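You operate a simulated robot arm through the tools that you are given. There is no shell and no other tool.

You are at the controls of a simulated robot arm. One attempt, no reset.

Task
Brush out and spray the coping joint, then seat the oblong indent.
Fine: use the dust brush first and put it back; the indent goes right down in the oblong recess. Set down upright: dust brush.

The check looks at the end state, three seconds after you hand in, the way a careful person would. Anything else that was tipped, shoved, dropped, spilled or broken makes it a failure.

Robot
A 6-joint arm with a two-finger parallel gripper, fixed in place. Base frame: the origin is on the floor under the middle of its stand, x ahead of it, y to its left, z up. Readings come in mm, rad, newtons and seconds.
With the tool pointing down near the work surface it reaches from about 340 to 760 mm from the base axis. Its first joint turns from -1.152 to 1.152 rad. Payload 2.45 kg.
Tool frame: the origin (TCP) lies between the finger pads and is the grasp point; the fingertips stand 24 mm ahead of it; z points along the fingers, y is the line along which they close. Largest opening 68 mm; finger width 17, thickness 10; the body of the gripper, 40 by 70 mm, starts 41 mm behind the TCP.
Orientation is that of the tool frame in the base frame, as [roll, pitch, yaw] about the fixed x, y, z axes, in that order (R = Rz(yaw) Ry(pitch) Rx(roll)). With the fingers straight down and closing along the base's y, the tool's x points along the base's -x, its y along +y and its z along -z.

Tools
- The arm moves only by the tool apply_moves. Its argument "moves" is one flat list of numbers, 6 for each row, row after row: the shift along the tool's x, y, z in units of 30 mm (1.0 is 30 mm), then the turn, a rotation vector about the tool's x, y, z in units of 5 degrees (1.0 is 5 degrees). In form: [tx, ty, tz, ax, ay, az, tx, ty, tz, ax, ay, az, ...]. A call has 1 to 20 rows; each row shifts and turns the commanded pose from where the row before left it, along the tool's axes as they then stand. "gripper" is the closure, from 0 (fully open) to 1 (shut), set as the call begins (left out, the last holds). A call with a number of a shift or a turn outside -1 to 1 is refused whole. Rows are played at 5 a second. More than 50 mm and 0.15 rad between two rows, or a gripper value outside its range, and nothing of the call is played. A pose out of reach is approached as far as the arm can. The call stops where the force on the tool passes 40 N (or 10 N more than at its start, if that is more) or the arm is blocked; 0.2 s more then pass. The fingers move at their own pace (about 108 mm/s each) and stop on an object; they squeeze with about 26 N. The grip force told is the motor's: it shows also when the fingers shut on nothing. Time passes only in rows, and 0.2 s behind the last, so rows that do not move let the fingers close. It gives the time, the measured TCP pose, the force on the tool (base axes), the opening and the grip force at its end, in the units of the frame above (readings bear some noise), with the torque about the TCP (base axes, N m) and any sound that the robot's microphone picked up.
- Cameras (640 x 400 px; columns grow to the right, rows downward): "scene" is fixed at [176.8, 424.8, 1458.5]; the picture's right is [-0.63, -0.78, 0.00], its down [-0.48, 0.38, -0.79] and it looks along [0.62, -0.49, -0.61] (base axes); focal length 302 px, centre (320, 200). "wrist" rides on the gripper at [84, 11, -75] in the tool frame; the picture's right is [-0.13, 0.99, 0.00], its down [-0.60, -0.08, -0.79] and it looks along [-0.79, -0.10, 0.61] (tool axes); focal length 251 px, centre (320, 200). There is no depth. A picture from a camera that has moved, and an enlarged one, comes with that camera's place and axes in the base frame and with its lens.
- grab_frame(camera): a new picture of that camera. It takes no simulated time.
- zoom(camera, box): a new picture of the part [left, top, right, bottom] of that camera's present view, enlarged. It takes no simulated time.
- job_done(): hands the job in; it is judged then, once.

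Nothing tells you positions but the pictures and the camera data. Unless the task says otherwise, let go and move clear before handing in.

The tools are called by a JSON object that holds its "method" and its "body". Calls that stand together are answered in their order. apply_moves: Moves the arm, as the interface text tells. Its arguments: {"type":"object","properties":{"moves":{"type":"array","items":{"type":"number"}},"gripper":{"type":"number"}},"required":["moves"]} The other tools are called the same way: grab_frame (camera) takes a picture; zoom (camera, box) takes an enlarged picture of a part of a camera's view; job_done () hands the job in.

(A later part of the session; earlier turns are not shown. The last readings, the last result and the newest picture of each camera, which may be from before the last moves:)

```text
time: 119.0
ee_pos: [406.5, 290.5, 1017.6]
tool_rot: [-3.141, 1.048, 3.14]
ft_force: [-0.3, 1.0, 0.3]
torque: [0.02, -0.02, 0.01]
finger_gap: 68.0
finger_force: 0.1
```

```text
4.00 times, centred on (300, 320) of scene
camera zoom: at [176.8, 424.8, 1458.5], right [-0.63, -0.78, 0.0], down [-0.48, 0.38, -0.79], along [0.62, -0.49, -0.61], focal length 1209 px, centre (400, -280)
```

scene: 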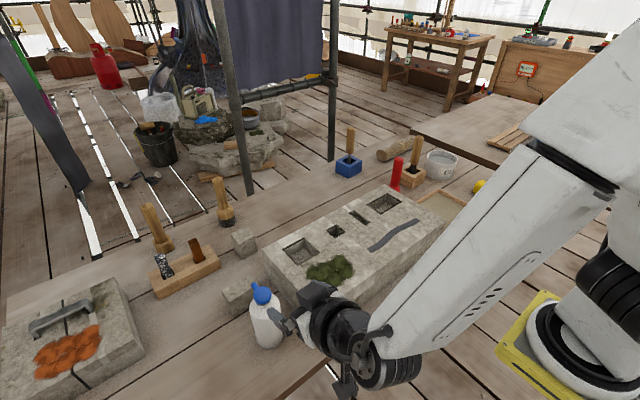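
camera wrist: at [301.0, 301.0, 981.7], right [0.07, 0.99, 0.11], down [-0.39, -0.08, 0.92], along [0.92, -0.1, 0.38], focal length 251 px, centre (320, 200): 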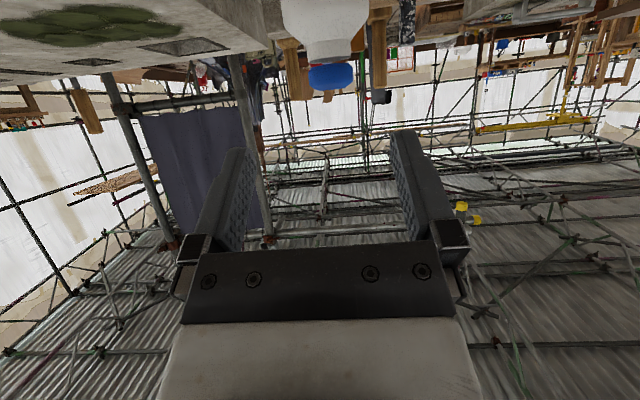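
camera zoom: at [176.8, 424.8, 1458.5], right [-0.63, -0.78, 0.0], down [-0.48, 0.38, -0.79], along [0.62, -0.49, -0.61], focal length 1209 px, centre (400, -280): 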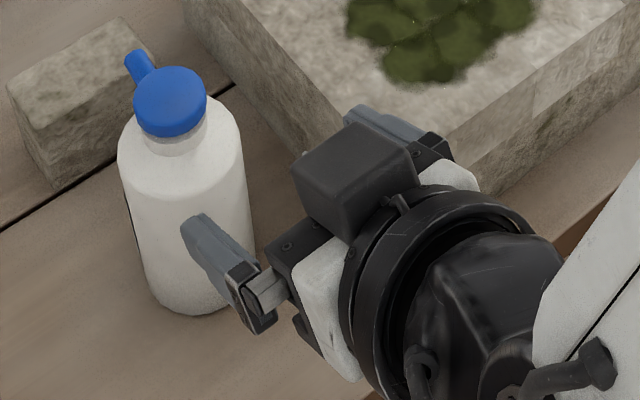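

The gripper's upper housing is visible, so I must keep it clear of the cap. I'll move to a pre-grasp point 70 mm short of the body along the approach axis.

{"method": "apply_moves", "body": {"moves": [0.66, 0.09, 0.69, 0, 0, 0, 0.66, 0.09, 0.69, 0, 0, 0, 0.66, 0.08, 0.69, 0, 0, 0, 0, 0, 0, 0, 0, 0]}}

{"method": "zoom", "body": {"camera": "scene", "box": [230, 270, 330, 370]}}

{"method": "grab_frame", "body": {"camera": "wrist"}}

```text
time: 120.0
ee_pos: [429.3, 298.3, 935.3]
tool_rot: [-3.14, 1.047, 3.141]
ft_force: [0.3, 0.3, -0.1]
torque: [-0.01, 0.0, -0.01]
finger_gap: 68.1
finger_force: 0.0
```

```text
4.00 times, centred on (280, 320) of scene
camera zoom: at [176.8, 424.8, 1458.5], right [-0.63, -0.78, 0.0], down [-0.48, 0.38, -0.79], along [0.62, -0.49, -0.61], focal length 1209 px, centre (480, -280)
```

zoom: 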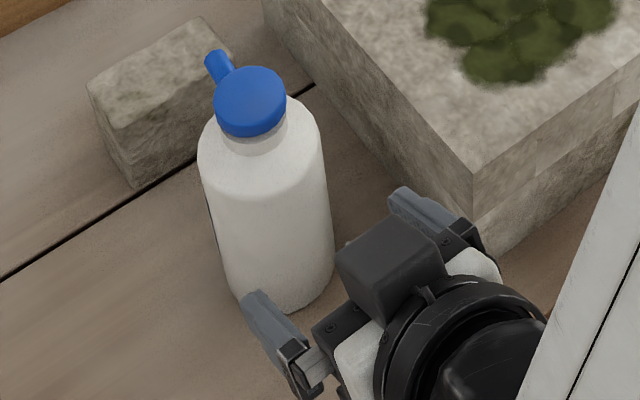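

```text
taken
camera wrist: at [322.5, 309.3, 899.3], right [0.07, 0.99, 0.11], down [-0.39, -0.08, 0.92], along [0.92, -0.1, 0.38], focal length 251 px, centre (320, 200)
```

wrist: 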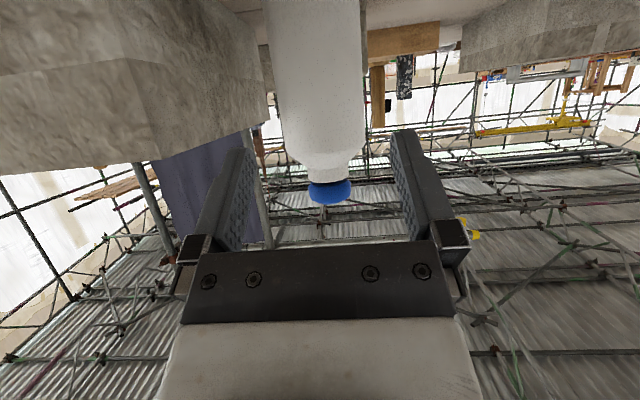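

The bottle body is centred exactly between the fingers (about 60 mm body, 68 mm opening). I'll advance slowly along the approach axis.

{"method": "apply_moves", "body": {"moves": [0, 0, 0.4, 0, 0, 0, 0, 0, 0.4, 0, 0, 0, 0, 0, 0.4, 0, 0, 0, 0, 0, 0, 0, 0, 0]}}

{"method": "zoom", "body": {"camera": "scene", "box": [230, 270, 330, 370]}}

{"method": "grab_frame", "body": {"camera": "wrist"}}

```text
time: 121.0
ee_pos: [458.9, 299.6, 917.3]
tool_rot: [-3.138, 1.046, 3.141]
ft_force: [0.0, -0.2, -1.0]
torque: [0.0, 0.04, 0.03]
finger_gap: 68.0
finger_force: 0.1
```

```text
4.00 times, centred on (280, 320) of scene
camera zoom: at [176.8, 424.8, 1458.5], right [-0.63, -0.78, 0.0], down [-0.48, 0.38, -0.79], along [0.62, -0.49, -0.61], focal length 1209 px, centre (480, -280)
```

zoom: 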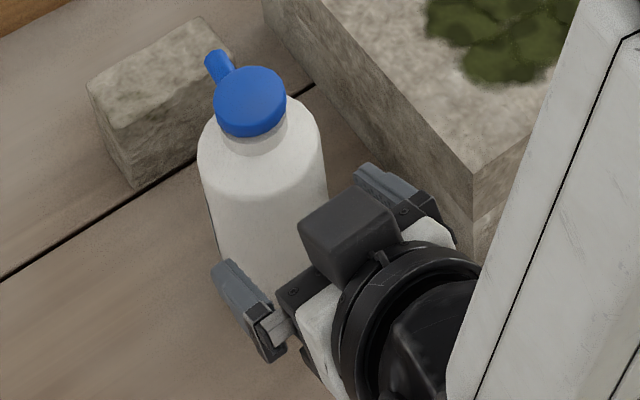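

```text
taken
camera wrist: at [353.3, 309.5, 881.3], right [0.07, 0.99, 0.11], down [-0.39, -0.08, 0.92], along [0.92, -0.1, 0.38], focal length 251 px, centre (320, 200)
```

wrist: 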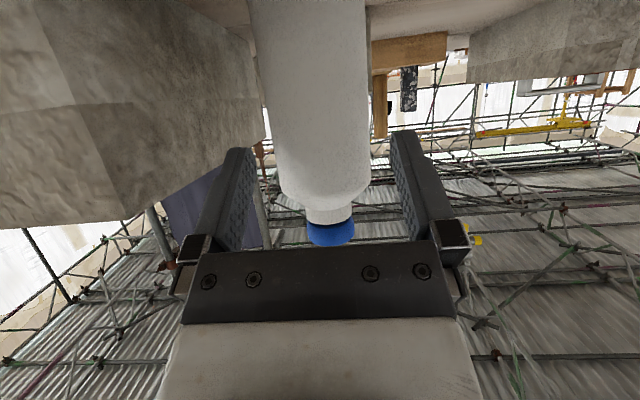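

{"method": "apply_moves", "body": {"moves": [0, -0.02, 0.3, 0, 0, 0, 0, 0, 0.3, 0, 0, 0, 0, 0, 0, 0, 0, 0]}}

{"method": "zoom", "body": {"camera": "scene", "box": [230, 270, 330, 370]}}

{"method": "grab_frame", "body": {"camera": "wrist"}}

```text
time: 121.8
ee_pos: [476.6, 299.0, 907.6]
tool_rot: [-3.14, 1.046, -3.14]
ft_force: [-0.5, -0.3, -0.1]
torque: [0.01, 0.02, 0.0]
finger_gap: 68.2
finger_force: 0.1
```

```text
4.00 times, centred on (280, 320) of scene
camera zoom: at [176.8, 424.8, 1458.5], right [-0.63, -0.78, 0.0], down [-0.48, 0.38, -0.79], along [0.62, -0.49, -0.61], focal length 1209 px, centre (480, -280)
```

zoom: 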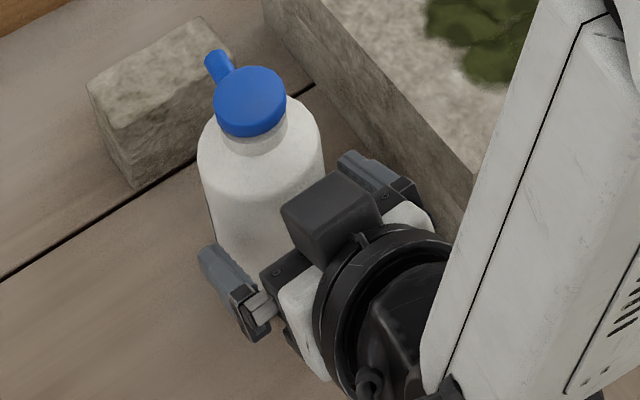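

```text
taken
camera wrist: at [369.1, 309.1, 872.6], right [0.07, 0.99, 0.11], down [-0.39, -0.08, 0.92], along [0.92, -0.1, 0.38], focal length 251 px, centre (320, 200)
```

wrist: 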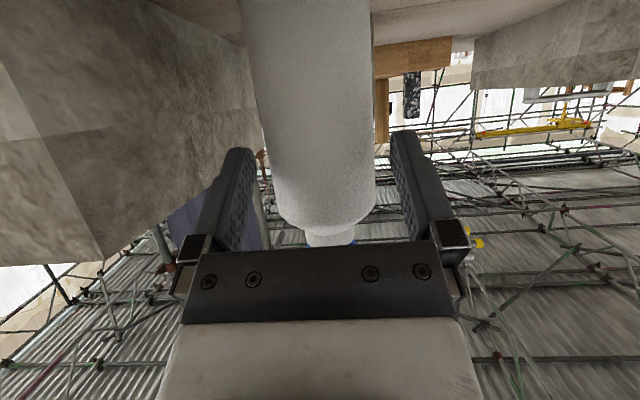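

{"method": "apply_moves", "body": {"moves": [0, -0.02, 0.25, 0, 0, 0, 0, 0, 0.25, 0, 0, 0, 0, 0, 0, 0, 0, 0]}}

{"method": "zoom", "body": {"camera": "scene", "box": [230, 270, 330, 370]}}

{"method": "grab_frame", "body": {"camera": "wrist"}}

```text
time: 122.6
ee_pos: [488.5, 297.6, 901.0]
tool_rot: [-3.14, 1.047, -3.141]
ft_force: [-1.2, 0.6, 0.3]
torque: [0.0, -0.02, 0.04]
finger_gap: 67.8
finger_force: 0.1
```

```text
4.00 times, centred on (280, 320) of scene
camera zoom: at [176.8, 424.8, 1458.5], right [-0.63, -0.78, 0.0], down [-0.48, 0.38, -0.79], along [0.62, -0.49, -0.61], focal length 1209 px, centre (480, -280)
```

zoom: 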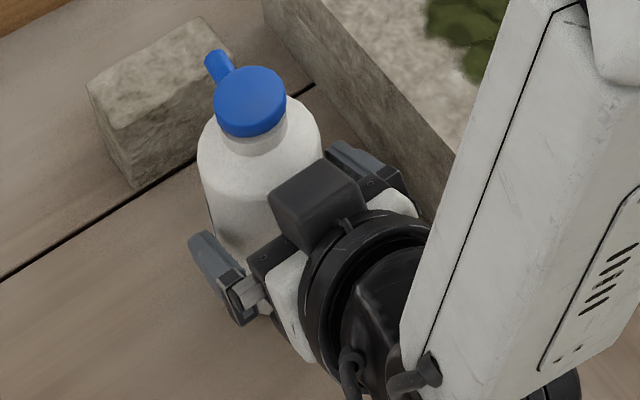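

```text
taken
camera wrist: at [382.6, 308.6, 865.1], right [0.07, 0.99, 0.11], down [-0.39, -0.08, 0.92], along [0.92, -0.1, 0.38], focal length 251 px, centre (320, 200)
```

wrist: 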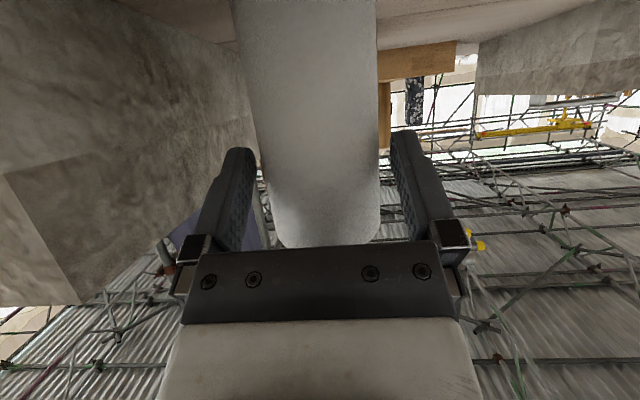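

The fingers straddle the body with no contact force. I'll close gently and listen for any spray sound.

{"method": "apply_moves", "body": {"moves": [0, 0, 0, 0, 0, 0, 0, 0, 0, 0, 0, 0, 0, 0, 0, 0, 0, 0], "gripper": 1}}

{"method": "zoom", "body": {"camera": "scene", "box": [220, 260, 340, 380]}}

{"method": "grab_frame", "body": {"camera": "wrist"}}

```text
time: 123.4
ee_pos: [489.4, 297.1, 900.6]
tool_rot: [-3.141, 1.048, 3.142]
ft_force: [1.7, -0.6, -0.3]
torque: [0.04, -0.08, -0.03]
finger_gap: 58.8
finger_force: 25.6
```

```text
3.33 times, centred on (280, 320) of scene
camera zoom: at [176.8, 424.8, 1458.5], right [-0.63, -0.78, 0.0], down [-0.48, 0.38, -0.79], along [0.62, -0.49, -0.61], focal length 1008 px, centre (453, -200)
```

zoom: 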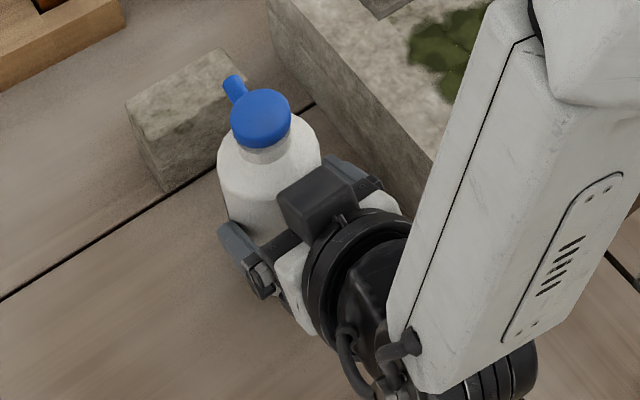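

```text
taken
camera wrist: at [382.6, 308.5, 865.1], right [0.07, 0.99, 0.11], down [-0.39, -0.08, 0.92], along [0.92, -0.1, 0.38], focal length 251 px, centre (320, 200)
```

wrist: 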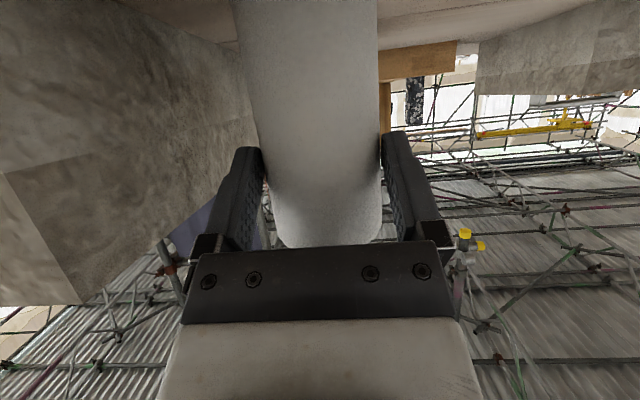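

The body is held at a 58.8 mm gap, with no sound. I'll lift straight up first.

{"method": "apply_moves", "body": {"moves": [-0.4, 0, -0.23, 0, 0, 0, -0.78, 0, -0.45, 0, 0, 0, -0.78, 0, -0.45, 0, 0, 0, -0.78, 0, -0.45, 0, 0, 0, -0.78, 0, -0.45, 0, 0, 0, -0.78, 0, -0.45, 0, 0, 0, 0, 0, 0, 0, 0, 0]}}

{"method": "grab_frame", "body": {"camera": "scene"}}

```text
time: 125.0
ee_pos: [489.8, 297.3, 1050.4]
tool_rot: [-3.137, 1.045, -3.14]
ft_force: [0.5, 1.5, -2.8]
torque: [-0.04, 0.08, 0.01]
finger_gap: 58.8
finger_force: 26.5
```

```text
taken
```

scene: 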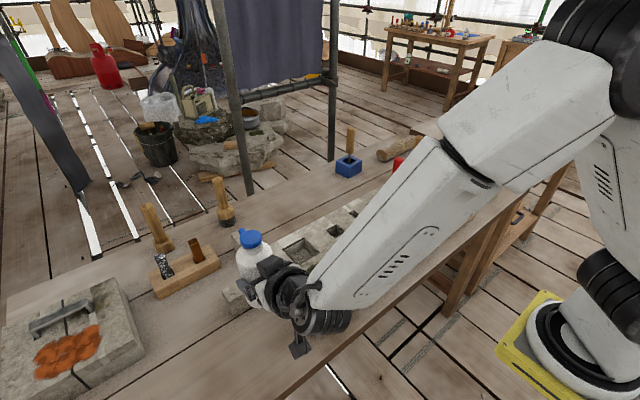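

{"method": "apply_moves", "body": {"moves": [0, 0, 0, 0, 1, 0, 0, 0, 0, 0, 1, 0, 0, 0, 0, 0, 1, 0, 0, 0, 0, 0, 1, 0, 0, 0, 0, 0, 1, 0, 0, 0, 0, 0, 1, 0, 0, 0, 0, 0, 0, 0]}}

{"method": "zoom", "body": {"camera": "scene", "box": [200, 200, 360, 340]}}

{"method": "grab_frame", "body": {"camera": "wrist"}}

```text
time: 126.6
ee_pos: [489.6, 296.6, 1050.6]
tool_rot: [3.14, 0.522, -3.139]
ft_force: [0.2, 0.1, -3.5]
torque: [0.01, 0.07, 0.01]
finger_gap: 58.6
finger_force: 26.3
```

```text
2.86 times, centred on (280, 270) of scene
camera zoom: at [176.9, 424.9, 1458.4], right [-0.63, -0.78, 0.0], down [-0.48, 0.38, -0.79], along [0.62, -0.49, -0.61], focal length 864 px, centre (434, 0)
```

zoom: 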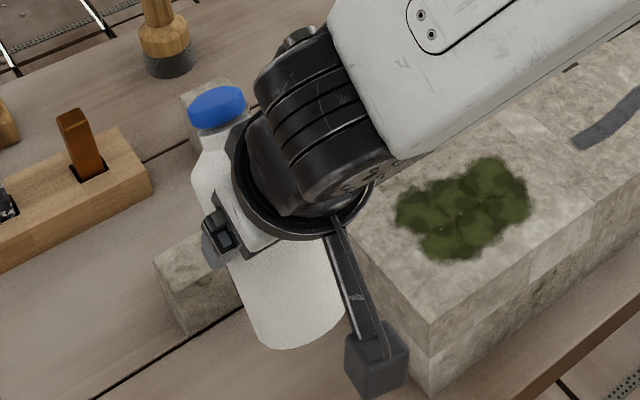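

```text
taken
camera wrist: at [379.3, 308.6, 1072.6], right [0.11, 0.99, 0.06], down [0.13, -0.08, 0.99], along [0.99, -0.1, -0.13], focal length 251 px, centre (320, 200)
```

wrist: 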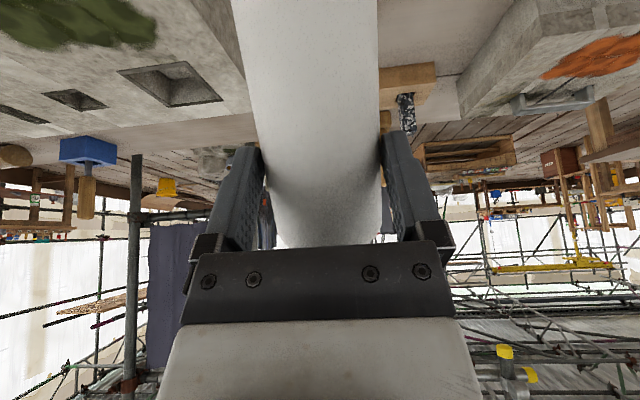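

The bottle is firm in the grip. I'll finish tilting until the tool points straight down (bottle tilted 60°), then carry it toward the joint.

{"method": "apply_moves", "body": {"moves": [0, 0, 0, 0, 1, 0, 0, 0, 0, 0, 1, 0, 0, 0, 0, 0, 1, 0, 0, 0, 0, 0, 1, 0, 0, 0, 0, 0, 1, 0, 0, 0, 0, 0, 1, 0, 0.3, -0.95, 0, 0, 0, 0, 0.3, -0.95, 0, 0, 0, 0, 0.3, -0.95, 0, 0, 0, 0, 0.3, -0.95, 0, 0, 0, 0, 0.3, -0.95, 0, 0, 0, 0, 0.3, -0.95, 0, 0, 0, 0, 0.3, -0.95, 0, 0, 0, 0, 0.3, -0.95, 0, 0, 0, 0, 0.3, -0.95, 0, 0, 0, 0, 0.3, -0.95, 0, 0, 0, 0, 0, 0, 0, 0, 0, 0]}}

{"method": "grab_frame", "body": {"camera": "scene"}}

{"method": "zoom", "body": {"camera": "scene", "box": [320, 150, 480, 290]}}

```text
time: 130.2
ee_pos: [397.4, 12.2, 1051.5]
tool_rot: [3.141, 0.002, 3.141]
ft_force: [0.1, 0.1, -3.2]
torque: [0.0, 0.06, 0.02]
finger_gap: 58.8
finger_force: 26.0
```

```text
taken
```

scene: 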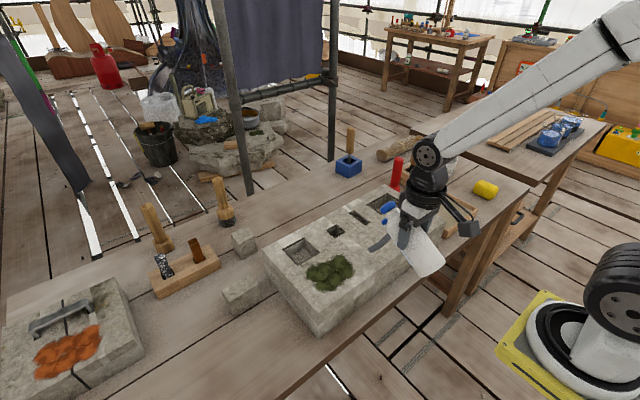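

```text
2.86 times, centred on (400, 220) of scene
camera zoom: at [176.9, 424.8, 1458.5], right [-0.63, -0.78, 0.0], down [-0.48, 0.38, -0.79], along [0.62, -0.49, -0.61], focal length 864 px, centre (91, 143)
```

zoom: 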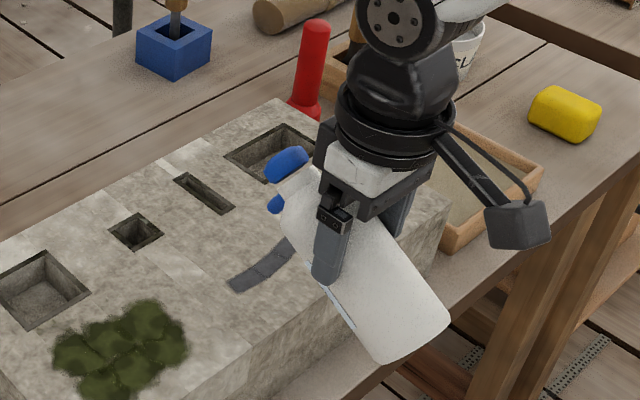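

The nozzle is at about (470, 12, 1024) and pointing down-forward. I'll lower it so it aims right at the left segment from roughly 55 mm.

{"method": "apply_moves", "body": {"moves": [0, -0.1, 0.65, 0, 0, 0, 0, 0, 0.65, 0, 0, 0, 0, 0, 0.6, 0, 0, 0, 0, 0, 0, 0, 0, 0, 0, 0, 0, 0, 0, 0]}}

{"method": "zoom", "body": {"camera": "scene", "box": [340, 170, 460, 270]}}

{"method": "grab_frame", "body": {"camera": "wrist"}}

```text
time: 131.4
ee_pos: [399.5, 9.3, 993.7]
tool_rot: [3.141, 0.001, 3.141]
ft_force: [-0.2, -0.5, -2.6]
torque: [0.0, 0.01, 0.02]
finger_gap: 58.7
finger_force: 26.5
```

```text
4.00 times, centred on (400, 220) of scene
camera zoom: at [176.9, 424.8, 1458.5], right [-0.63, -0.78, 0.0], down [-0.48, 0.38, -0.79], along [0.62, -0.49, -0.61], focal length 1209 px, centre (0, 120)
```

zoom: 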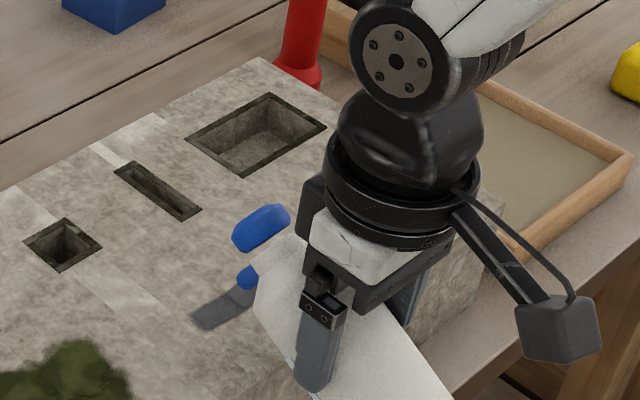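

```text
taken
camera wrist: at [314.8, 20.2, 1068.1], right [0.13, 0.99, 0.0], down [0.6, -0.08, 0.79], along [0.79, -0.1, -0.61], focal length 251 px, centre (320, 200)
```

wrist: 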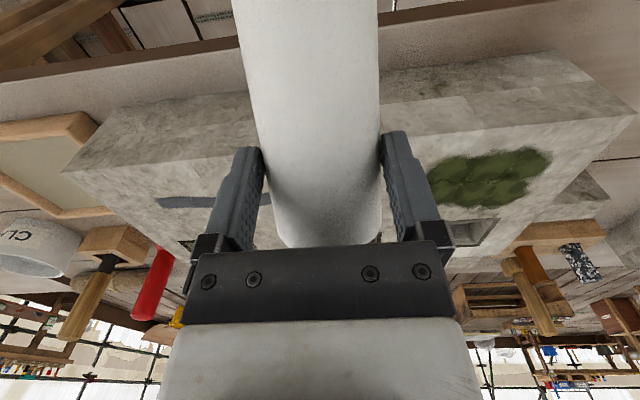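

{"method": "zoom", "body": {"camera": "scene", "box": [370, 215, 430, 260]}}

{"method": "zoom", "body": {"camera": "wrist", "box": [140, 170, 300, 260]}}

```text
8.89 times, centred on (400, 238) of scene
camera zoom: at [176.9, 424.8, 1458.5], right [-0.63, -0.78, 0.0], down [-0.48, 0.38, -0.79], along [0.62, -0.49, -0.61], focal length 2687 px, centre (-391, -133)
```

zoom: 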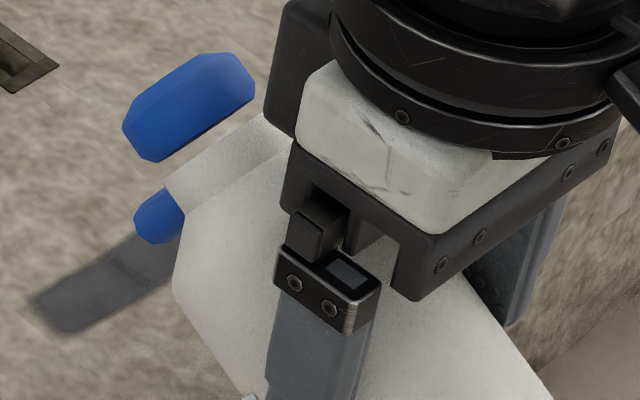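

```text
4.00 times, centred on (220, 215) of wrist
camera zoom: at [314.8, 20.2, 1068.1], right [0.13, 0.99, 0.0], down [0.6, -0.08, 0.79], along [0.79, -0.1, -0.61], focal length 1006 px, centre (720, 140)
```

zoom: 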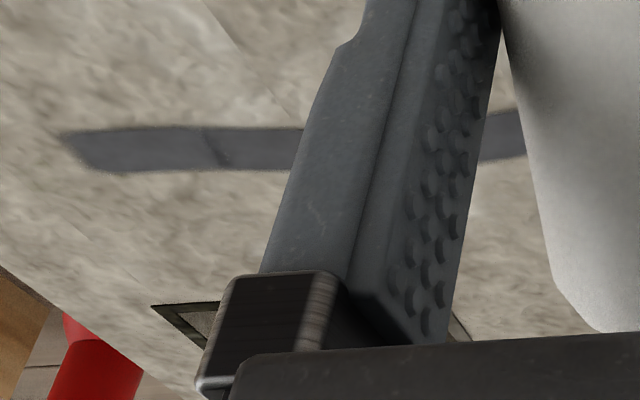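

Still dry with a steady squeeze. I'll test whether squeeze pulses matter: relax the closure slightly (still gripping), read the grip force, then squeeze fully again.

{"method": "apply_moves", "body": {"moves": [0, 0, 0, 0, 0, 0, 0, 0, 0, 0, 0, 0], "gripper": 0.2}}

{"method": "apply_moves", "body": {"moves": [0, 0, 0, 0, 0, 0, 0, 0, 0, 0, 0, 0], "gripper": 1}}

{"method": "zoom", "body": {"camera": "scene", "box": [370, 215, 430, 260]}}

```text
time: 132.0
ee_pos: [398.8, 8.9, 993.6]
tool_rot: [-3.141, -0.001, 3.14]
ft_force: [-0.5, 0.3, -3.3]
torque: [0.0, 0.03, 0.03]
finger_gap: 59.1
finger_force: 26.8
```

```text
time: 132.6
ee_pos: [399.2, 9.5, 994.5]
tool_rot: [-3.141, -0.001, 3.141]
ft_force: [-0.4, 0.1, -2.8]
torque: [0.03, -0.03, 0.02]
finger_gap: 59.3
finger_force: 26.5
```

```text
8.89 times, centred on (400, 238) of scene
camera zoom: at [176.9, 424.8, 1458.5], right [-0.63, -0.78, 0.0], down [-0.48, 0.38, -0.79], along [0.62, -0.49, -0.61], focal length 2687 px, centre (-391, -133)
```

zoom: 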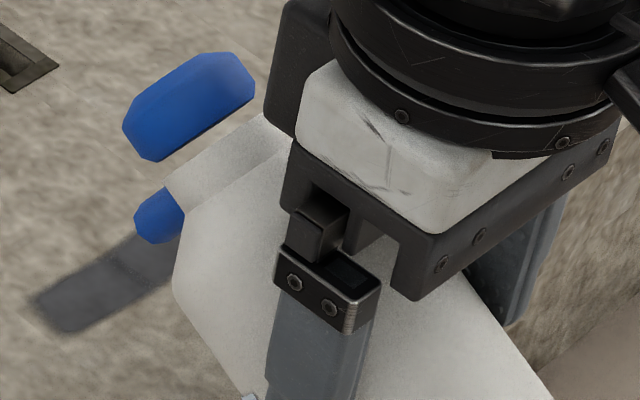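

The grip force is the same at any closure. I'll bring the nozzle much closer (about 20 mm) and watch for a change.

{"method": "apply_moves", "body": {"moves": [-0.2, 0, 0.4, 0, 0, 0, -0.2, 0, 0.45, 0, 0, 0, 0, 0, 0, 0, 0, 0, 0, 0, 0, 0, 0, 0, 0, 0, 0, 0, 0, 0]}}

{"method": "zoom", "body": {"camera": "scene", "box": [360, 210, 430, 260]}}

```text
time: 133.8
ee_pos: [409.2, 9.3, 967.6]
tool_rot: [3.141, 0.0, 3.139]
ft_force: [0.8, 0.8, -3.1]
torque: [0.0, -0.04, 0.02]
finger_gap: 58.7
finger_force: 25.3
```

```text
8.00 times, centred on (395, 235) of scene
camera zoom: at [176.9, 424.8, 1458.5], right [-0.63, -0.78, 0.0], down [-0.48, 0.38, -0.79], along [0.62, -0.49, -0.61], focal length 2419 px, centre (-280, -80)
```

zoom: 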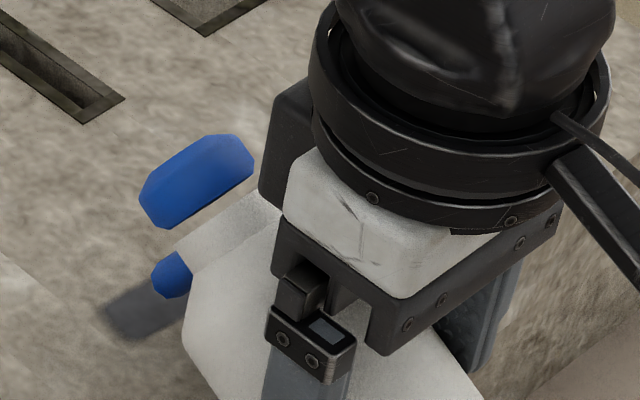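

Nothing obvious yet. I'll hold steady here for a few seconds, aimed accurately at the left segment, in case wetting builds up with time.

{"method": "apply_moves", "body": {"moves": [0, 0, 0, 0, 0, 0, 0, 0, 0, 0, 0, 0, 0, 0, 0, 0, 0, 0, 0, 0, 0, 0, 0, 0, 0, 0, 0, 0, 0, 0, 0, 0, 0, 0, 0, 0, 0, 0, 0, 0, 0, 0, 0, 0, 0, 0, 0, 0, 0, 0, 0, 0, 0, 0, 0, 0, 0, 0, 0, 0, 0, 0, 0, 0, 0, 0, 0, 0, 0, 0, 0, 0, 0, 0, 0, 0, 0, 0, 0, 0, 0, 0, 0, 0, 0, 0, 0, 0, 0, 0]}}

{"method": "zoom", "body": {"camera": "scene", "box": [360, 210, 430, 260]}}

{"method": "grab_frame", "body": {"camera": "wrist"}}

```text
time: 137.0
ee_pos: [410.9, 9.7, 967.3]
tool_rot: [3.141, 0.002, 3.139]
ft_force: [0.3, -1.0, -3.5]
torque: [0.01, 0.02, -0.01]
finger_gap: 58.7
finger_force: 26.1
```

```text
8.00 times, centred on (395, 235) of scene
camera zoom: at [176.9, 424.8, 1458.5], right [-0.63, -0.78, 0.0], down [-0.48, 0.38, -0.79], along [0.62, -0.49, -0.61], focal length 2419 px, centre (-280, -80)
```

zoom: 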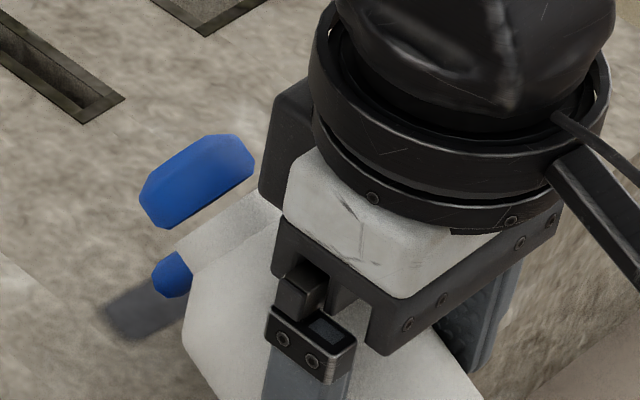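

```text
taken
camera wrist: at [327.0, 20.3, 1042.1], right [0.13, 0.99, 0.0], down [0.6, -0.08, 0.79], along [0.79, -0.1, -0.61], focal length 251 px, centre (320, 200)
```

wrist: 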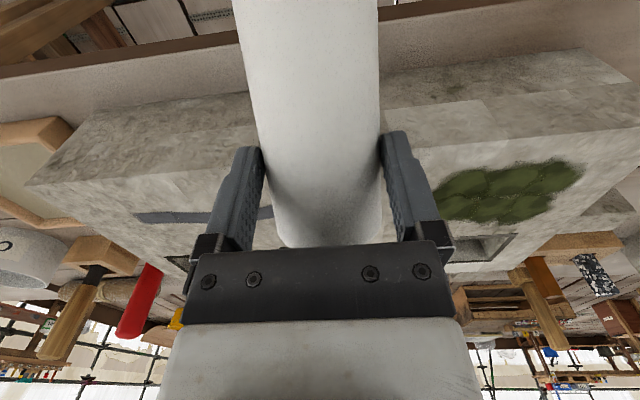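

No change. One more quick test in this hold: tip the bottle to 90–100° (nozzle straight down) above the segment, in case it needs to be inverted.

{"method": "apply_moves", "body": {"moves": [-0.3, 0, -0.7, 0, 0, 0, -0.5, 0, -0.8, 0, 0, 0, -0.45, 0, -0.8, 0, 0, 0, 0, 0, 0, 0, 1, 0, 0, 0, 0, 0, 1, 0, 0, 0, 0, 0, 1, 0, 0, 0, 0, 0, 1, 0, 0, 0, 0, 0, 1, 0, 0, 0, 0, 0, 1, 0, 0, 0, 0, 0, 0, 0]}}

{"method": "zoom", "body": {"camera": "scene", "box": [340, 150, 460, 270]}}

```text
time: 139.2
ee_pos: [448.7, 9.3, 1036.0]
tool_rot: [-3.141, -0.523, 3.139]
ft_force: [-0.1, 0.0, -2.9]
torque: [0.0, -0.08, -0.01]
finger_gap: 58.8
finger_force: 25.8
```

```text
3.33 times, centred on (400, 210) of scene
camera zoom: at [176.9, 424.8, 1458.5], right [-0.63, -0.78, 0.0], down [-0.48, 0.38, -0.79], along [0.62, -0.49, -0.61], focal length 1008 px, centre (53, 167)
```

zoom: 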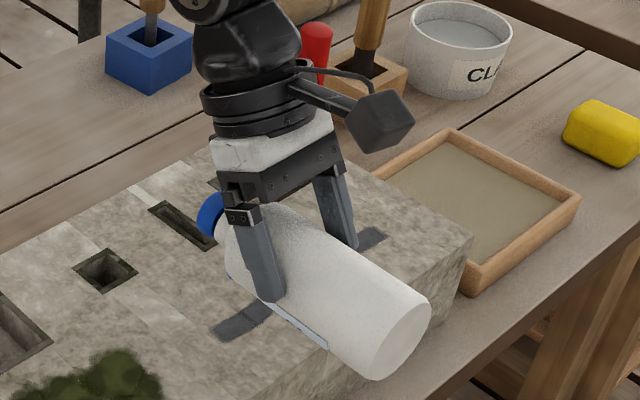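

{"method": "apply_moves", "body": {"moves": [0, 0, 0, 0, 1, 0, 0, 0, 0, 0, 1, 0, 0, 0, 0, 0, 1, 0, 0, 0, 0, 0, 1, 0, 0, 0, 0, 0, 0, 0, 0, 0, 0, 0, 0, 0, 0, 0, 0, 0, 0, 0, 0, 0, 0, 0, 0, 0, 0, 0, 0, 0, 0, 0, 0, 0, 0, 0, 0, 0]}}

{"method": "zoom", "body": {"camera": "scene", "box": [340, 150, 460, 270]}}

```text
time: 141.4
ee_pos: [447.6, 9.4, 1036.1]
tool_rot: [-3.139, -0.873, 3.14]
ft_force: [-0.2, 0.6, -2.1]
torque: [-0.02, -0.08, -0.01]
finger_gap: 58.4
finger_force: 25.9
```

```text
3.33 times, centred on (400, 210) of scene
camera zoom: at [176.9, 424.8, 1458.5], right [-0.63, -0.78, 0.0], down [-0.48, 0.38, -0.79], along [0.62, -0.49, -0.61], focal length 1008 px, centre (53, 167)
```

zoom: 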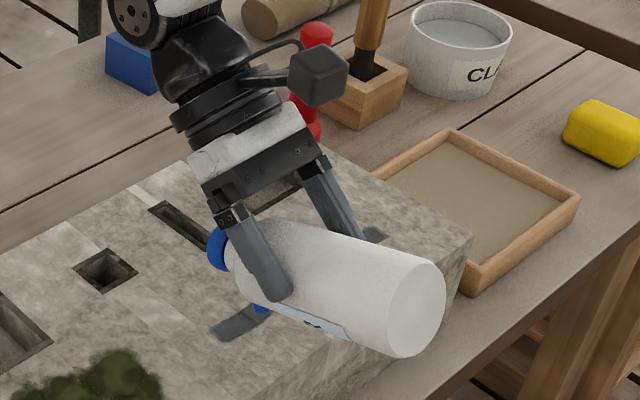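

There's still no spray in any steady hold, so it likely needs a pump action on the blue head. I'll bring the bottle back to the bench upright and test by pressing the cap.

{"method": "apply_moves", "body": {"moves": [0.51, 0, -0.43, 0, 0, 0, 0.51, 0, -0.43, 0, 0, 0, 0, 0, 0, 0, -1, 0, 0, 0, 0, 0, -1, 0, 0, 0, 0, 0, -1, 0, 0, 0, 0, 0, -1, 0, 0, 0, 0, 0, -1, 0, 0, 0, 0, 0, -1, 0, 0, 0, 0, 0, -1, 0, 0, 0, 0, 0, -1, 0, 0, 0, 0, 0, -1, 0, 0, 0, 0, 0, -1, 0]}}

{"method": "zoom", "body": {"camera": "scene", "box": [340, 180, 460, 280]}}

```text
time: 144.0
ee_pos: [447.9, 10.4, 1077.1]
tool_rot: [-3.139, 0.001, 3.139]
ft_force: [-0.8, -0.6, -4.2]
torque: [0.01, 0.01, 0.0]
finger_gap: 58.6
finger_force: 25.4
```

```text
4.00 times, centred on (400, 230) of scene
camera zoom: at [176.9, 424.8, 1458.5], right [-0.63, -0.78, 0.0], down [-0.48, 0.38, -0.79], along [0.62, -0.49, -0.61], focal length 1209 px, centre (0, 80)
```

zoom: 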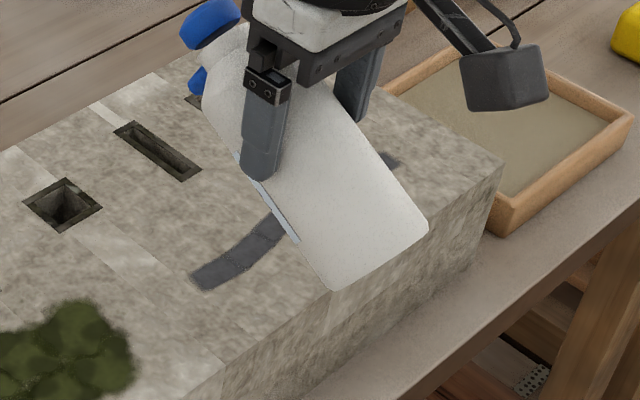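

{"method": "zoom", "body": {"camera": "scene", "box": [380, 215, 450, 260]}}

```text
8.89 times, centred on (415, 238) of scene
camera zoom: at [176.9, 424.8, 1458.5], right [-0.63, -0.78, 0.0], down [-0.48, 0.38, -0.79], along [0.62, -0.49, -0.61], focal length 2687 px, centre (-524, -133)
```

zoom: 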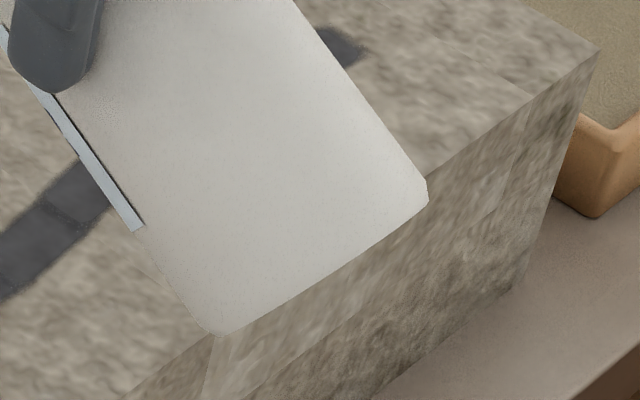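

{"method": "apply_moves", "body": {"moves": [-0.139, 0.957, 0.05, 0, 0, 0, -0.139, 0.957, 0.05, 0, 0, 0, -0.139, 0.957, 0.05, 0, 0, 0, -0.139, 0.957, 0.05, 0, 0, 0, -0.139, 0.957, 0.05, 0, 0, 0, -0.139, 0.957, 0.05, 0, 0, 0, -0.139, 0.957, 0.05, 0, 0, 0, -0.139, 0.957, 0.05, 0, 0, 0, -0.139, 0.957, 0.05, 0, 0, 0, -0.139, 0.957, 0.05, 0, 0, 0, 0, 0, 0, 0, 0, 0]}}

{"method": "apply_moves", "body": {"moves": [0, 0, 0, 0, -1, 0, 0, 0, 0, 0, -1, 0, 0, 0, 0, 0, -1, 0, 0, 0, 0, 0, -1, 0, 0, 0, 0, 0, -1, 0, 0, 0, 0, 0, -1, 0, 0, 0, 0, 0, -1, 0, 0, 0, 0, 0, -1, 0, 0, 0, 0, 0, -1, 0, 0, 0, 0, 0, -1, 0, 0, 0, 0, 0, -1, 0, 0, 0, 0, 0, -1, 0, 0, 0, 0, 0, 0, 0]}}

{"method": "zoom", "body": {"camera": "scene", "box": [200, 200, 360, 340]}}

```text
time: 146.4
ee_pos: [488.9, 296.4, 1062.2]
tool_rot: [-3.14, -0.001, 3.14]
ft_force: [0.5, 0.2, -3.1]
torque: [-0.01, -0.03, 0.02]
finger_gap: 58.8
finger_force: 25.8
```

```text
time: 149.2
ee_pos: [489.9, 296.2, 1060.7]
tool_rot: [-3.14, 1.05, 3.141]
ft_force: [1.0, 0.0, -3.3]
torque: [-0.02, 0.07, -0.01]
finger_gap: 58.6
finger_force: 25.9
```

```text
2.86 times, centred on (280, 270) of scene
camera zoom: at [176.9, 424.9, 1458.4], right [-0.63, -0.78, 0.0], down [-0.48, 0.38, -0.79], along [0.62, -0.49, -0.61], focal length 864 px, centre (434, 0)
```

zoom: 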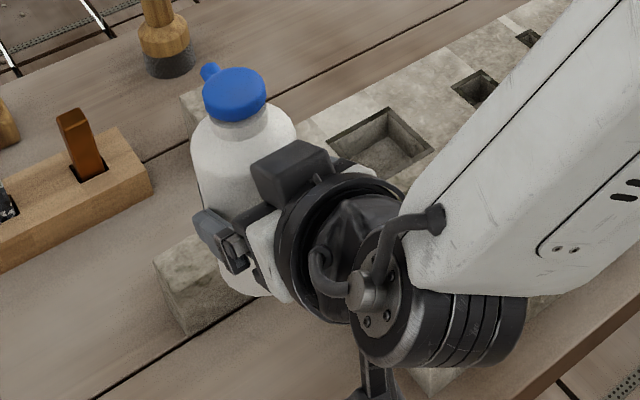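

{"method": "apply_moves", "body": {"moves": [0.866, 0.01, 0.5, 0, 0, 0, 0.866, 0.01, 0.5, 0, 0, 0, 0.866, 0.01, 0.5, 0, 0, 0, 0.866, 0.01, 0.5, 0, 0, 0, 0.7, 0, 0.404, 0, 0, 0, 0.1, 0, 0.058, 0, 0, 0, 0, 0, 0, 0, 0, 0]}}

{"method": "apply_moves", "body": {"moves": [0.06, 0, 0.035, 0, 0, 0, 0.06, 0, 0.035, 0, 0, 0, 0, 0, 0, 0, 0, 0]}}

```text
time: 150.8
ee_pos: [491.0, 298.3, 914.1]
tool_rot: [-3.14, 1.048, 3.141]
ft_force: [0.3, -0.1, -3.0]
torque: [-0.02, 0.1, 0.01]
finger_gap: 58.5
finger_force: 25.3
```

```text
time: 151.6
ee_pos: [490.6, 297.6, 909.7]
tool_rot: [-3.139, 1.047, 3.141]
ft_force: [-0.3, 0.4, -2.9]
torque: [0.01, 0.07, 0.0]
finger_gap: 58.6
finger_force: 26.4
```

{"method": "apply_moves", "body": {"moves": [0.08, 0, 0.046, 0, 0, 0, 0.08, 0, 0.046, 0, 0, 0, 0, 0, 0, 0, 0, 0]}}

{"method": "apply_moves", "body": {"moves": [0.05, 0, 0.029, 0, 0, 0, 0, 0, 0, 0, 0, 0]}}

{"method": "apply_moves", "body": {"moves": [0.05, 0, 0.029, 0, 0, 0, 0, 0, 0, 0, 0, 0]}}

```text
time: 152.4
ee_pos: [491.3, 299.6, 904.5]
tool_rot: [-3.14, 1.046, -3.141]
ft_force: [0.4, -0.1, -4.1]
torque: [0.05, 0.08, 0.01]
finger_gap: 58.6
finger_force: 26.2
```

```text
time: 153.0
ee_pos: [492.7, 298.3, 902.1]
tool_rot: [-3.139, 1.048, -3.141]
ft_force: [0.1, -0.2, -3.5]
torque: [-0.03, 0.1, 0.01]
finger_gap: 59.0
finger_force: 26.2
```

```text
time: 153.6
ee_pos: [491.0, 298.9, 901.3]
tool_rot: [-3.141, 1.049, -3.141]
ft_force: [-2.4, -1.6, 4.2]
torque: [-0.1, 0.31, -0.02]
finger_gap: 58.7
finger_force: 25.9
```

Touchdown here is stiff, whereas setting down by the cap was soft. That suggests the cap is a sprung pump head. I'll release and retreat along the approach axis.

{"method": "apply_moves", "body": {"moves": [0, 0, 0, 0, 0, 0, 0, 0, 0, 0, 0, 0, 0, 0, 0, 0, 0, 0], "gripper": 0}}

{"method": "apply_moves", "body": {"moves": [0, 0, -0.3, 0, 0, 0, 0, 0, -0.5, 0, 0, 0, 0, 0, -0.7, 0, 0, 0, 0, 0, -0.9, 0, 0, 0, 0, 0, 0, 0, 0, 0]}}

{"method": "zoom", "body": {"camera": "scene", "box": [220, 250, 360, 390]}}

{"method": "grab_frame", "body": {"camera": "wrist"}}

```text
time: 154.4
ee_pos: [491.0, 298.2, 900.2]
tool_rot: [-3.141, 1.048, -3.141]
ft_force: [0.4, 0.1, -0.3]
torque: [0.01, 0.03, -0.03]
finger_gap: 67.9
finger_force: 0.1
```

```text
time: 155.6
ee_pos: [428.5, 298.7, 937.1]
tool_rot: [-3.14, 1.047, 3.141]
ft_force: [0.9, 0.5, -0.3]
torque: [0.0, 0.02, -0.05]
finger_gap: 68.1
finger_force: 0.2
```

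```text
2.86 times, centred on (290, 320) of scene
camera zoom: at [176.8, 424.8, 1458.5], right [-0.63, -0.78, 0.0], down [-0.48, 0.38, -0.79], along [0.62, -0.49, -0.61], focal length 864 px, centre (406, -143)
```

zoom: 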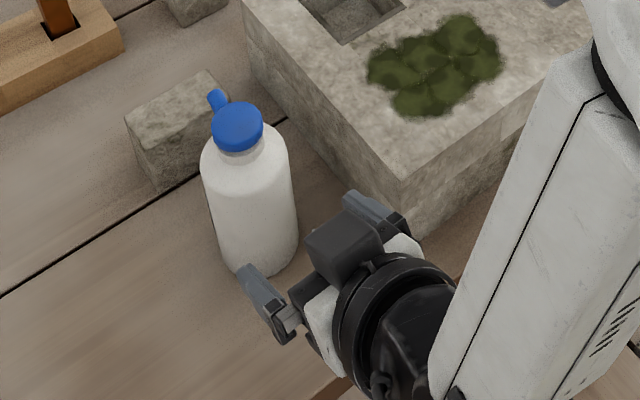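

```text
taken
camera wrist: at [321.5, 308.3, 900.4], right [0.07, 0.99, 0.11], down [-0.39, -0.08, 0.92], along [0.92, -0.1, 0.38], focal length 251 px, centre (320, 200)
```

wrist: 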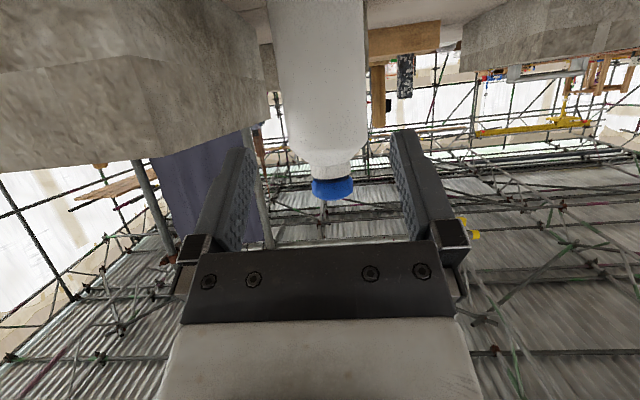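

{"method": "zoom", "body": {"camera": "wrist", "box": [280, 100, 390, 215]}}

{"method": "zoom", "body": {"camera": "scene", "box": [255, 275, 305, 325]}}

```text
3.48 times, centred on (335, 158) of wrist
camera zoom: at [321.5, 308.3, 900.4], right [0.07, 0.99, 0.11], down [-0.39, -0.08, 0.92], along [0.92, -0.1, 0.38], focal length 875 px, centre (268, 348)
```

zoom: 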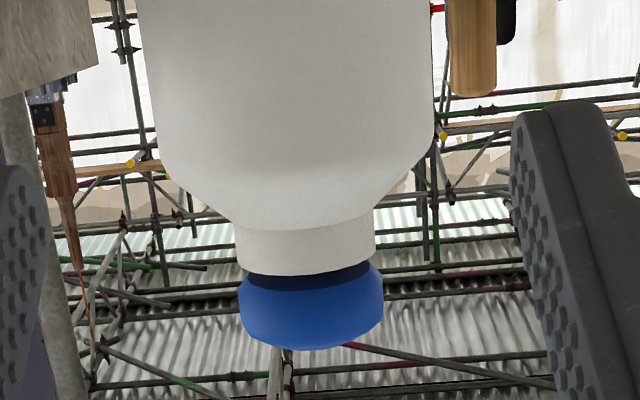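

```text
8.00 times, centred on (280, 300) of scene
camera zoom: at [176.8, 424.8, 1458.5], right [-0.63, -0.78, 0.0], down [-0.48, 0.38, -0.79], along [0.62, -0.49, -0.61], focal length 2419 px, centre (640, -600)
```

zoom: 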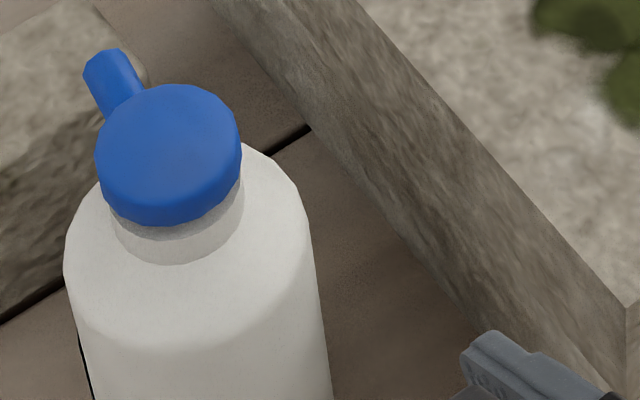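

This side view is informative. There's a gap under the blue cap, so it looks like a press-down pump head above the neck. I'll rise, return the tool to straight down and test pressing it.

{"method": "apply_moves", "body": {"moves": [-0.8, 0, -0.462, 0, 0, 0, -0.8, 0, -0.462, 0, 0, 0, -0.8, 0, -0.462, 0, 0, 0, -0.8, 0, -0.462, 0, 0, 0, -0.6, 0, -0.346, 0, 0, 0, 0, 0, 0, 0, 1, 0, 0, 0, 0, 0, 1, 0, 0, 0, 0, 0, 1, 0, 0, 0, 0, 0, 1, 0, 0, 0, 0, 0, 1, 0, 0, 0, 0, 0, 1, 0, 0, 0, 0, 0, 1, 0, 0, 0, 0, 0, 1, 0, 0, 0, 0, 0, 1, 0, 0, 0, 0, 0, 1, 0, 0, 0, 0, 0, 1, 0, 0, 0, 0, 0, 1, 0, 0, 0, 0, 0, 0, 0], "gripper": 0}}

{"method": "grab_frame", "body": {"camera": "wrist"}}

```text
time: 159.4
ee_pos: [427.8, 298.5, 1069.2]
tool_rot: [-3.139, -0.002, 3.139]
ft_force: [-0.1, -0.1, 0.8]
torque: [-0.01, 0.0, 0.01]
finger_gap: 67.6
finger_force: 0.1
```

```text
taken
camera wrist: at [344.5, 308.8, 1142.8], right [0.13, 0.99, 0.0], down [0.6, -0.08, 0.79], along [0.79, -0.1, -0.61], focal length 251 px, centre (320, 200)
```

wrist: 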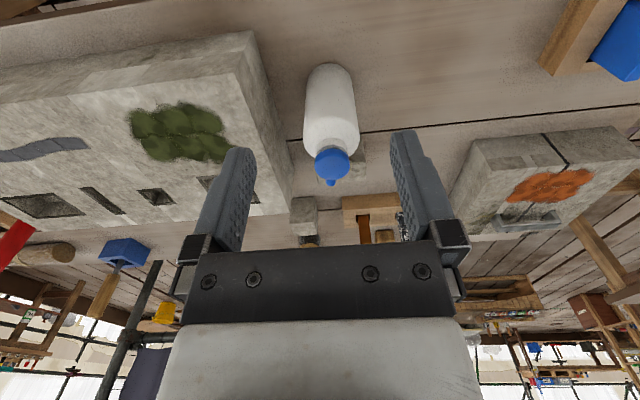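

{"method": "apply_moves", "body": {"moves": [-0.87, 0, 0, 0, 0, 0, -0.87, 0, 0, 0, 0, 0, -0.87, 0, 0, 0, 0, 0, 0, 0, 0.8, 0, 0, 0, 0, 0, 0.7, 0, 0, 0, 0, 0, 0, 0, 0, 0]}}

{"method": "grab_frame", "body": {"camera": "wrist"}}

{"method": "zoom", "body": {"camera": "scene", "box": [220, 220, 340, 360]}}

```text
time: 160.8
ee_pos: [506.8, 297.4, 1023.5]
tool_rot: [3.141, 0.001, -3.142]
ft_force: [-1.0, -0.6, 0.8]
torque: [0.0, -0.01, 0.01]
finger_gap: 68.0
finger_force: 0.1
```

```text
taken
camera wrist: at [422.8, 308.4, 1097.9], right [0.13, 0.99, 0.0], down [0.6, -0.08, 0.79], along [0.79, -0.1, -0.61], focal length 251 px, centre (320, 200)
```

wrist: 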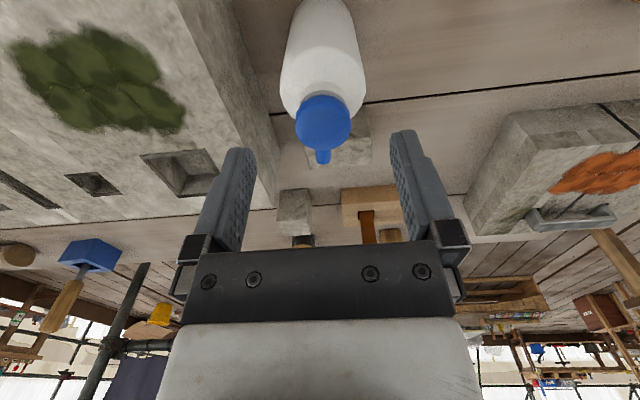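

```text
2.86 times, centred on (280, 290) of scene
camera zoom: at [176.8, 424.8, 1458.5], right [-0.63, -0.78, 0.0], down [-0.48, 0.38, -0.79], along [0.62, -0.49, -0.61], focal length 864 px, centre (434, -57)
```

zoom: 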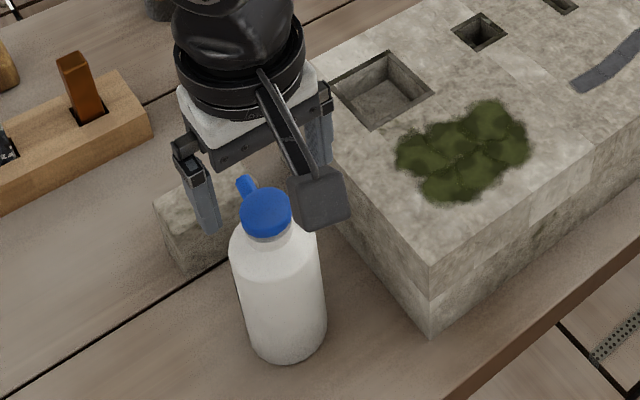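

{"method": "apply_moves", "body": {"moves": [-0.06, 0.05, 0.6, 0, 0, 0, 0, 0, 0.6, 0, 0, 0, 0, 0, 0, 0, 0, 0]}}

{"method": "zoom", "body": {"camera": "wrist", "box": [220, 40, 420, 240]}}

```text
time: 161.6
ee_pos: [508.0, 300.0, 986.2]
tool_rot: [3.141, 0.0, 3.141]
ft_force: [-1.0, -0.4, -0.1]
torque: [-0.01, 0.03, 0.03]
finger_gap: 68.1
finger_force: 0.2
```

```text
2.00 times, centred on (320, 140) of wrist
camera zoom: at [424.5, 310.1, 1060.9], right [0.13, 0.99, 0.0], down [0.6, -0.08, 0.79], along [0.79, -0.1, -0.61], focal length 503 px, centre (320, 320)
```

zoom: 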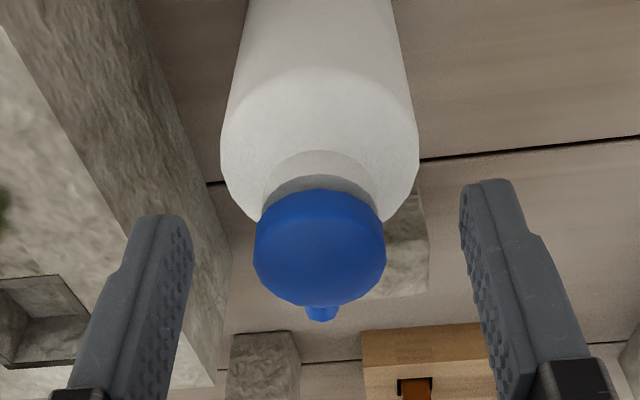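

The cap is centred between the fingers. I'll lower around the bottle's shoulder, watching the force, until the palm nears the cap.

{"method": "apply_moves", "body": {"moves": [-0.08, 0, 0.4, 0, 0, 0, 0, 0, 0.5, 0, 0, 0, 0, 0, 0.4, 0, 0, 0, 0, 0, 0, 0, 0, 0]}}

{"method": "grab_frame", "body": {"camera": "wrist"}}

{"method": "zoom", "body": {"camera": "scene", "box": [220, 240, 340, 360]}}

```text
time: 162.6
ee_pos: [510.3, 299.4, 947.8]
tool_rot: [3.141, 0.002, 3.14]
ft_force: [0.3, 0.3, -0.3]
torque: [-0.01, -0.02, 0.01]
finger_gap: 68.2
finger_force: 0.0
```

```text
taken
camera wrist: at [426.8, 310.2, 1022.5], right [0.13, 0.99, 0.0], down [0.6, -0.08, 0.79], along [0.79, -0.1, -0.61], focal length 251 px, centre (320, 200)
```

wrist: 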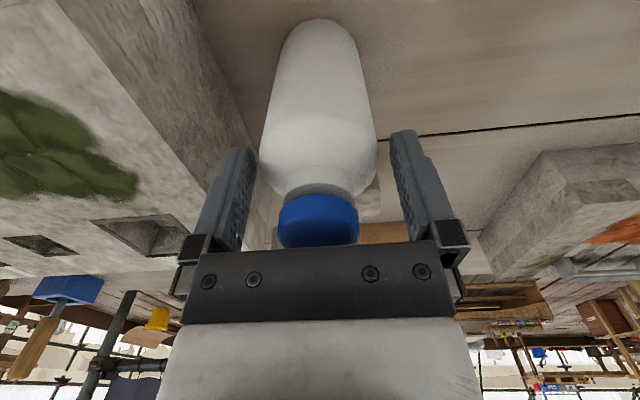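

```text
3.33 times, centred on (280, 300) of scene
camera zoom: at [176.8, 424.8, 1458.5], right [-0.63, -0.78, 0.0], down [-0.48, 0.38, -0.79], along [0.62, -0.49, -0.61], focal length 1008 px, centre (453, -133)
```

zoom: 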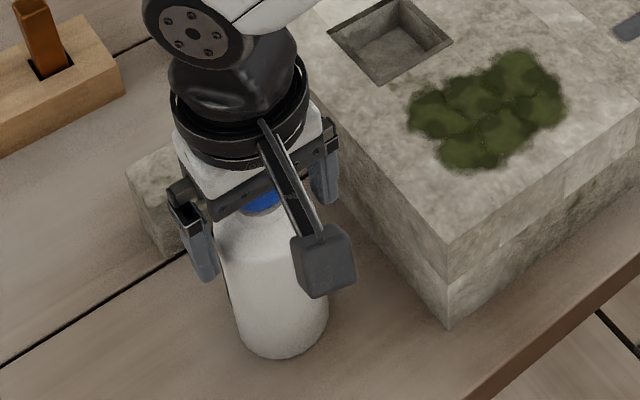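

{"method": "apply_moves", "body": {"moves": [0, 0, 0.1, 0, 0, 0, 0, 0, 0.1, 0, 0, 0, 0, 0, 0.1, 0, 0, 0, 0, 0, 0, 0, 0, 0]}}

{"method": "apply_moves", "body": {"moves": [0, 0, 0.07, 0, 0, 0, 0, 0, 0.07, 0, 0, 0, 0, 0, 0, 0, 0, 0]}}

```text
time: 163.6
ee_pos: [510.7, 299.9, 939.6]
tool_rot: [3.141, 0.001, 3.138]
ft_force: [-0.5, 0.3, -0.9]
torque: [-0.01, 0.0, 0.04]
finger_gap: 68.1
finger_force: 0.0
```

```text
time: 164.4
ee_pos: [510.0, 299.0, 934.1]
tool_rot: [-3.141, 0.002, 3.141]
ft_force: [-0.2, 0.1, 1.0]
torque: [0.0, -0.02, -0.01]
finger_gap: 68.3
finger_force: 0.1
```

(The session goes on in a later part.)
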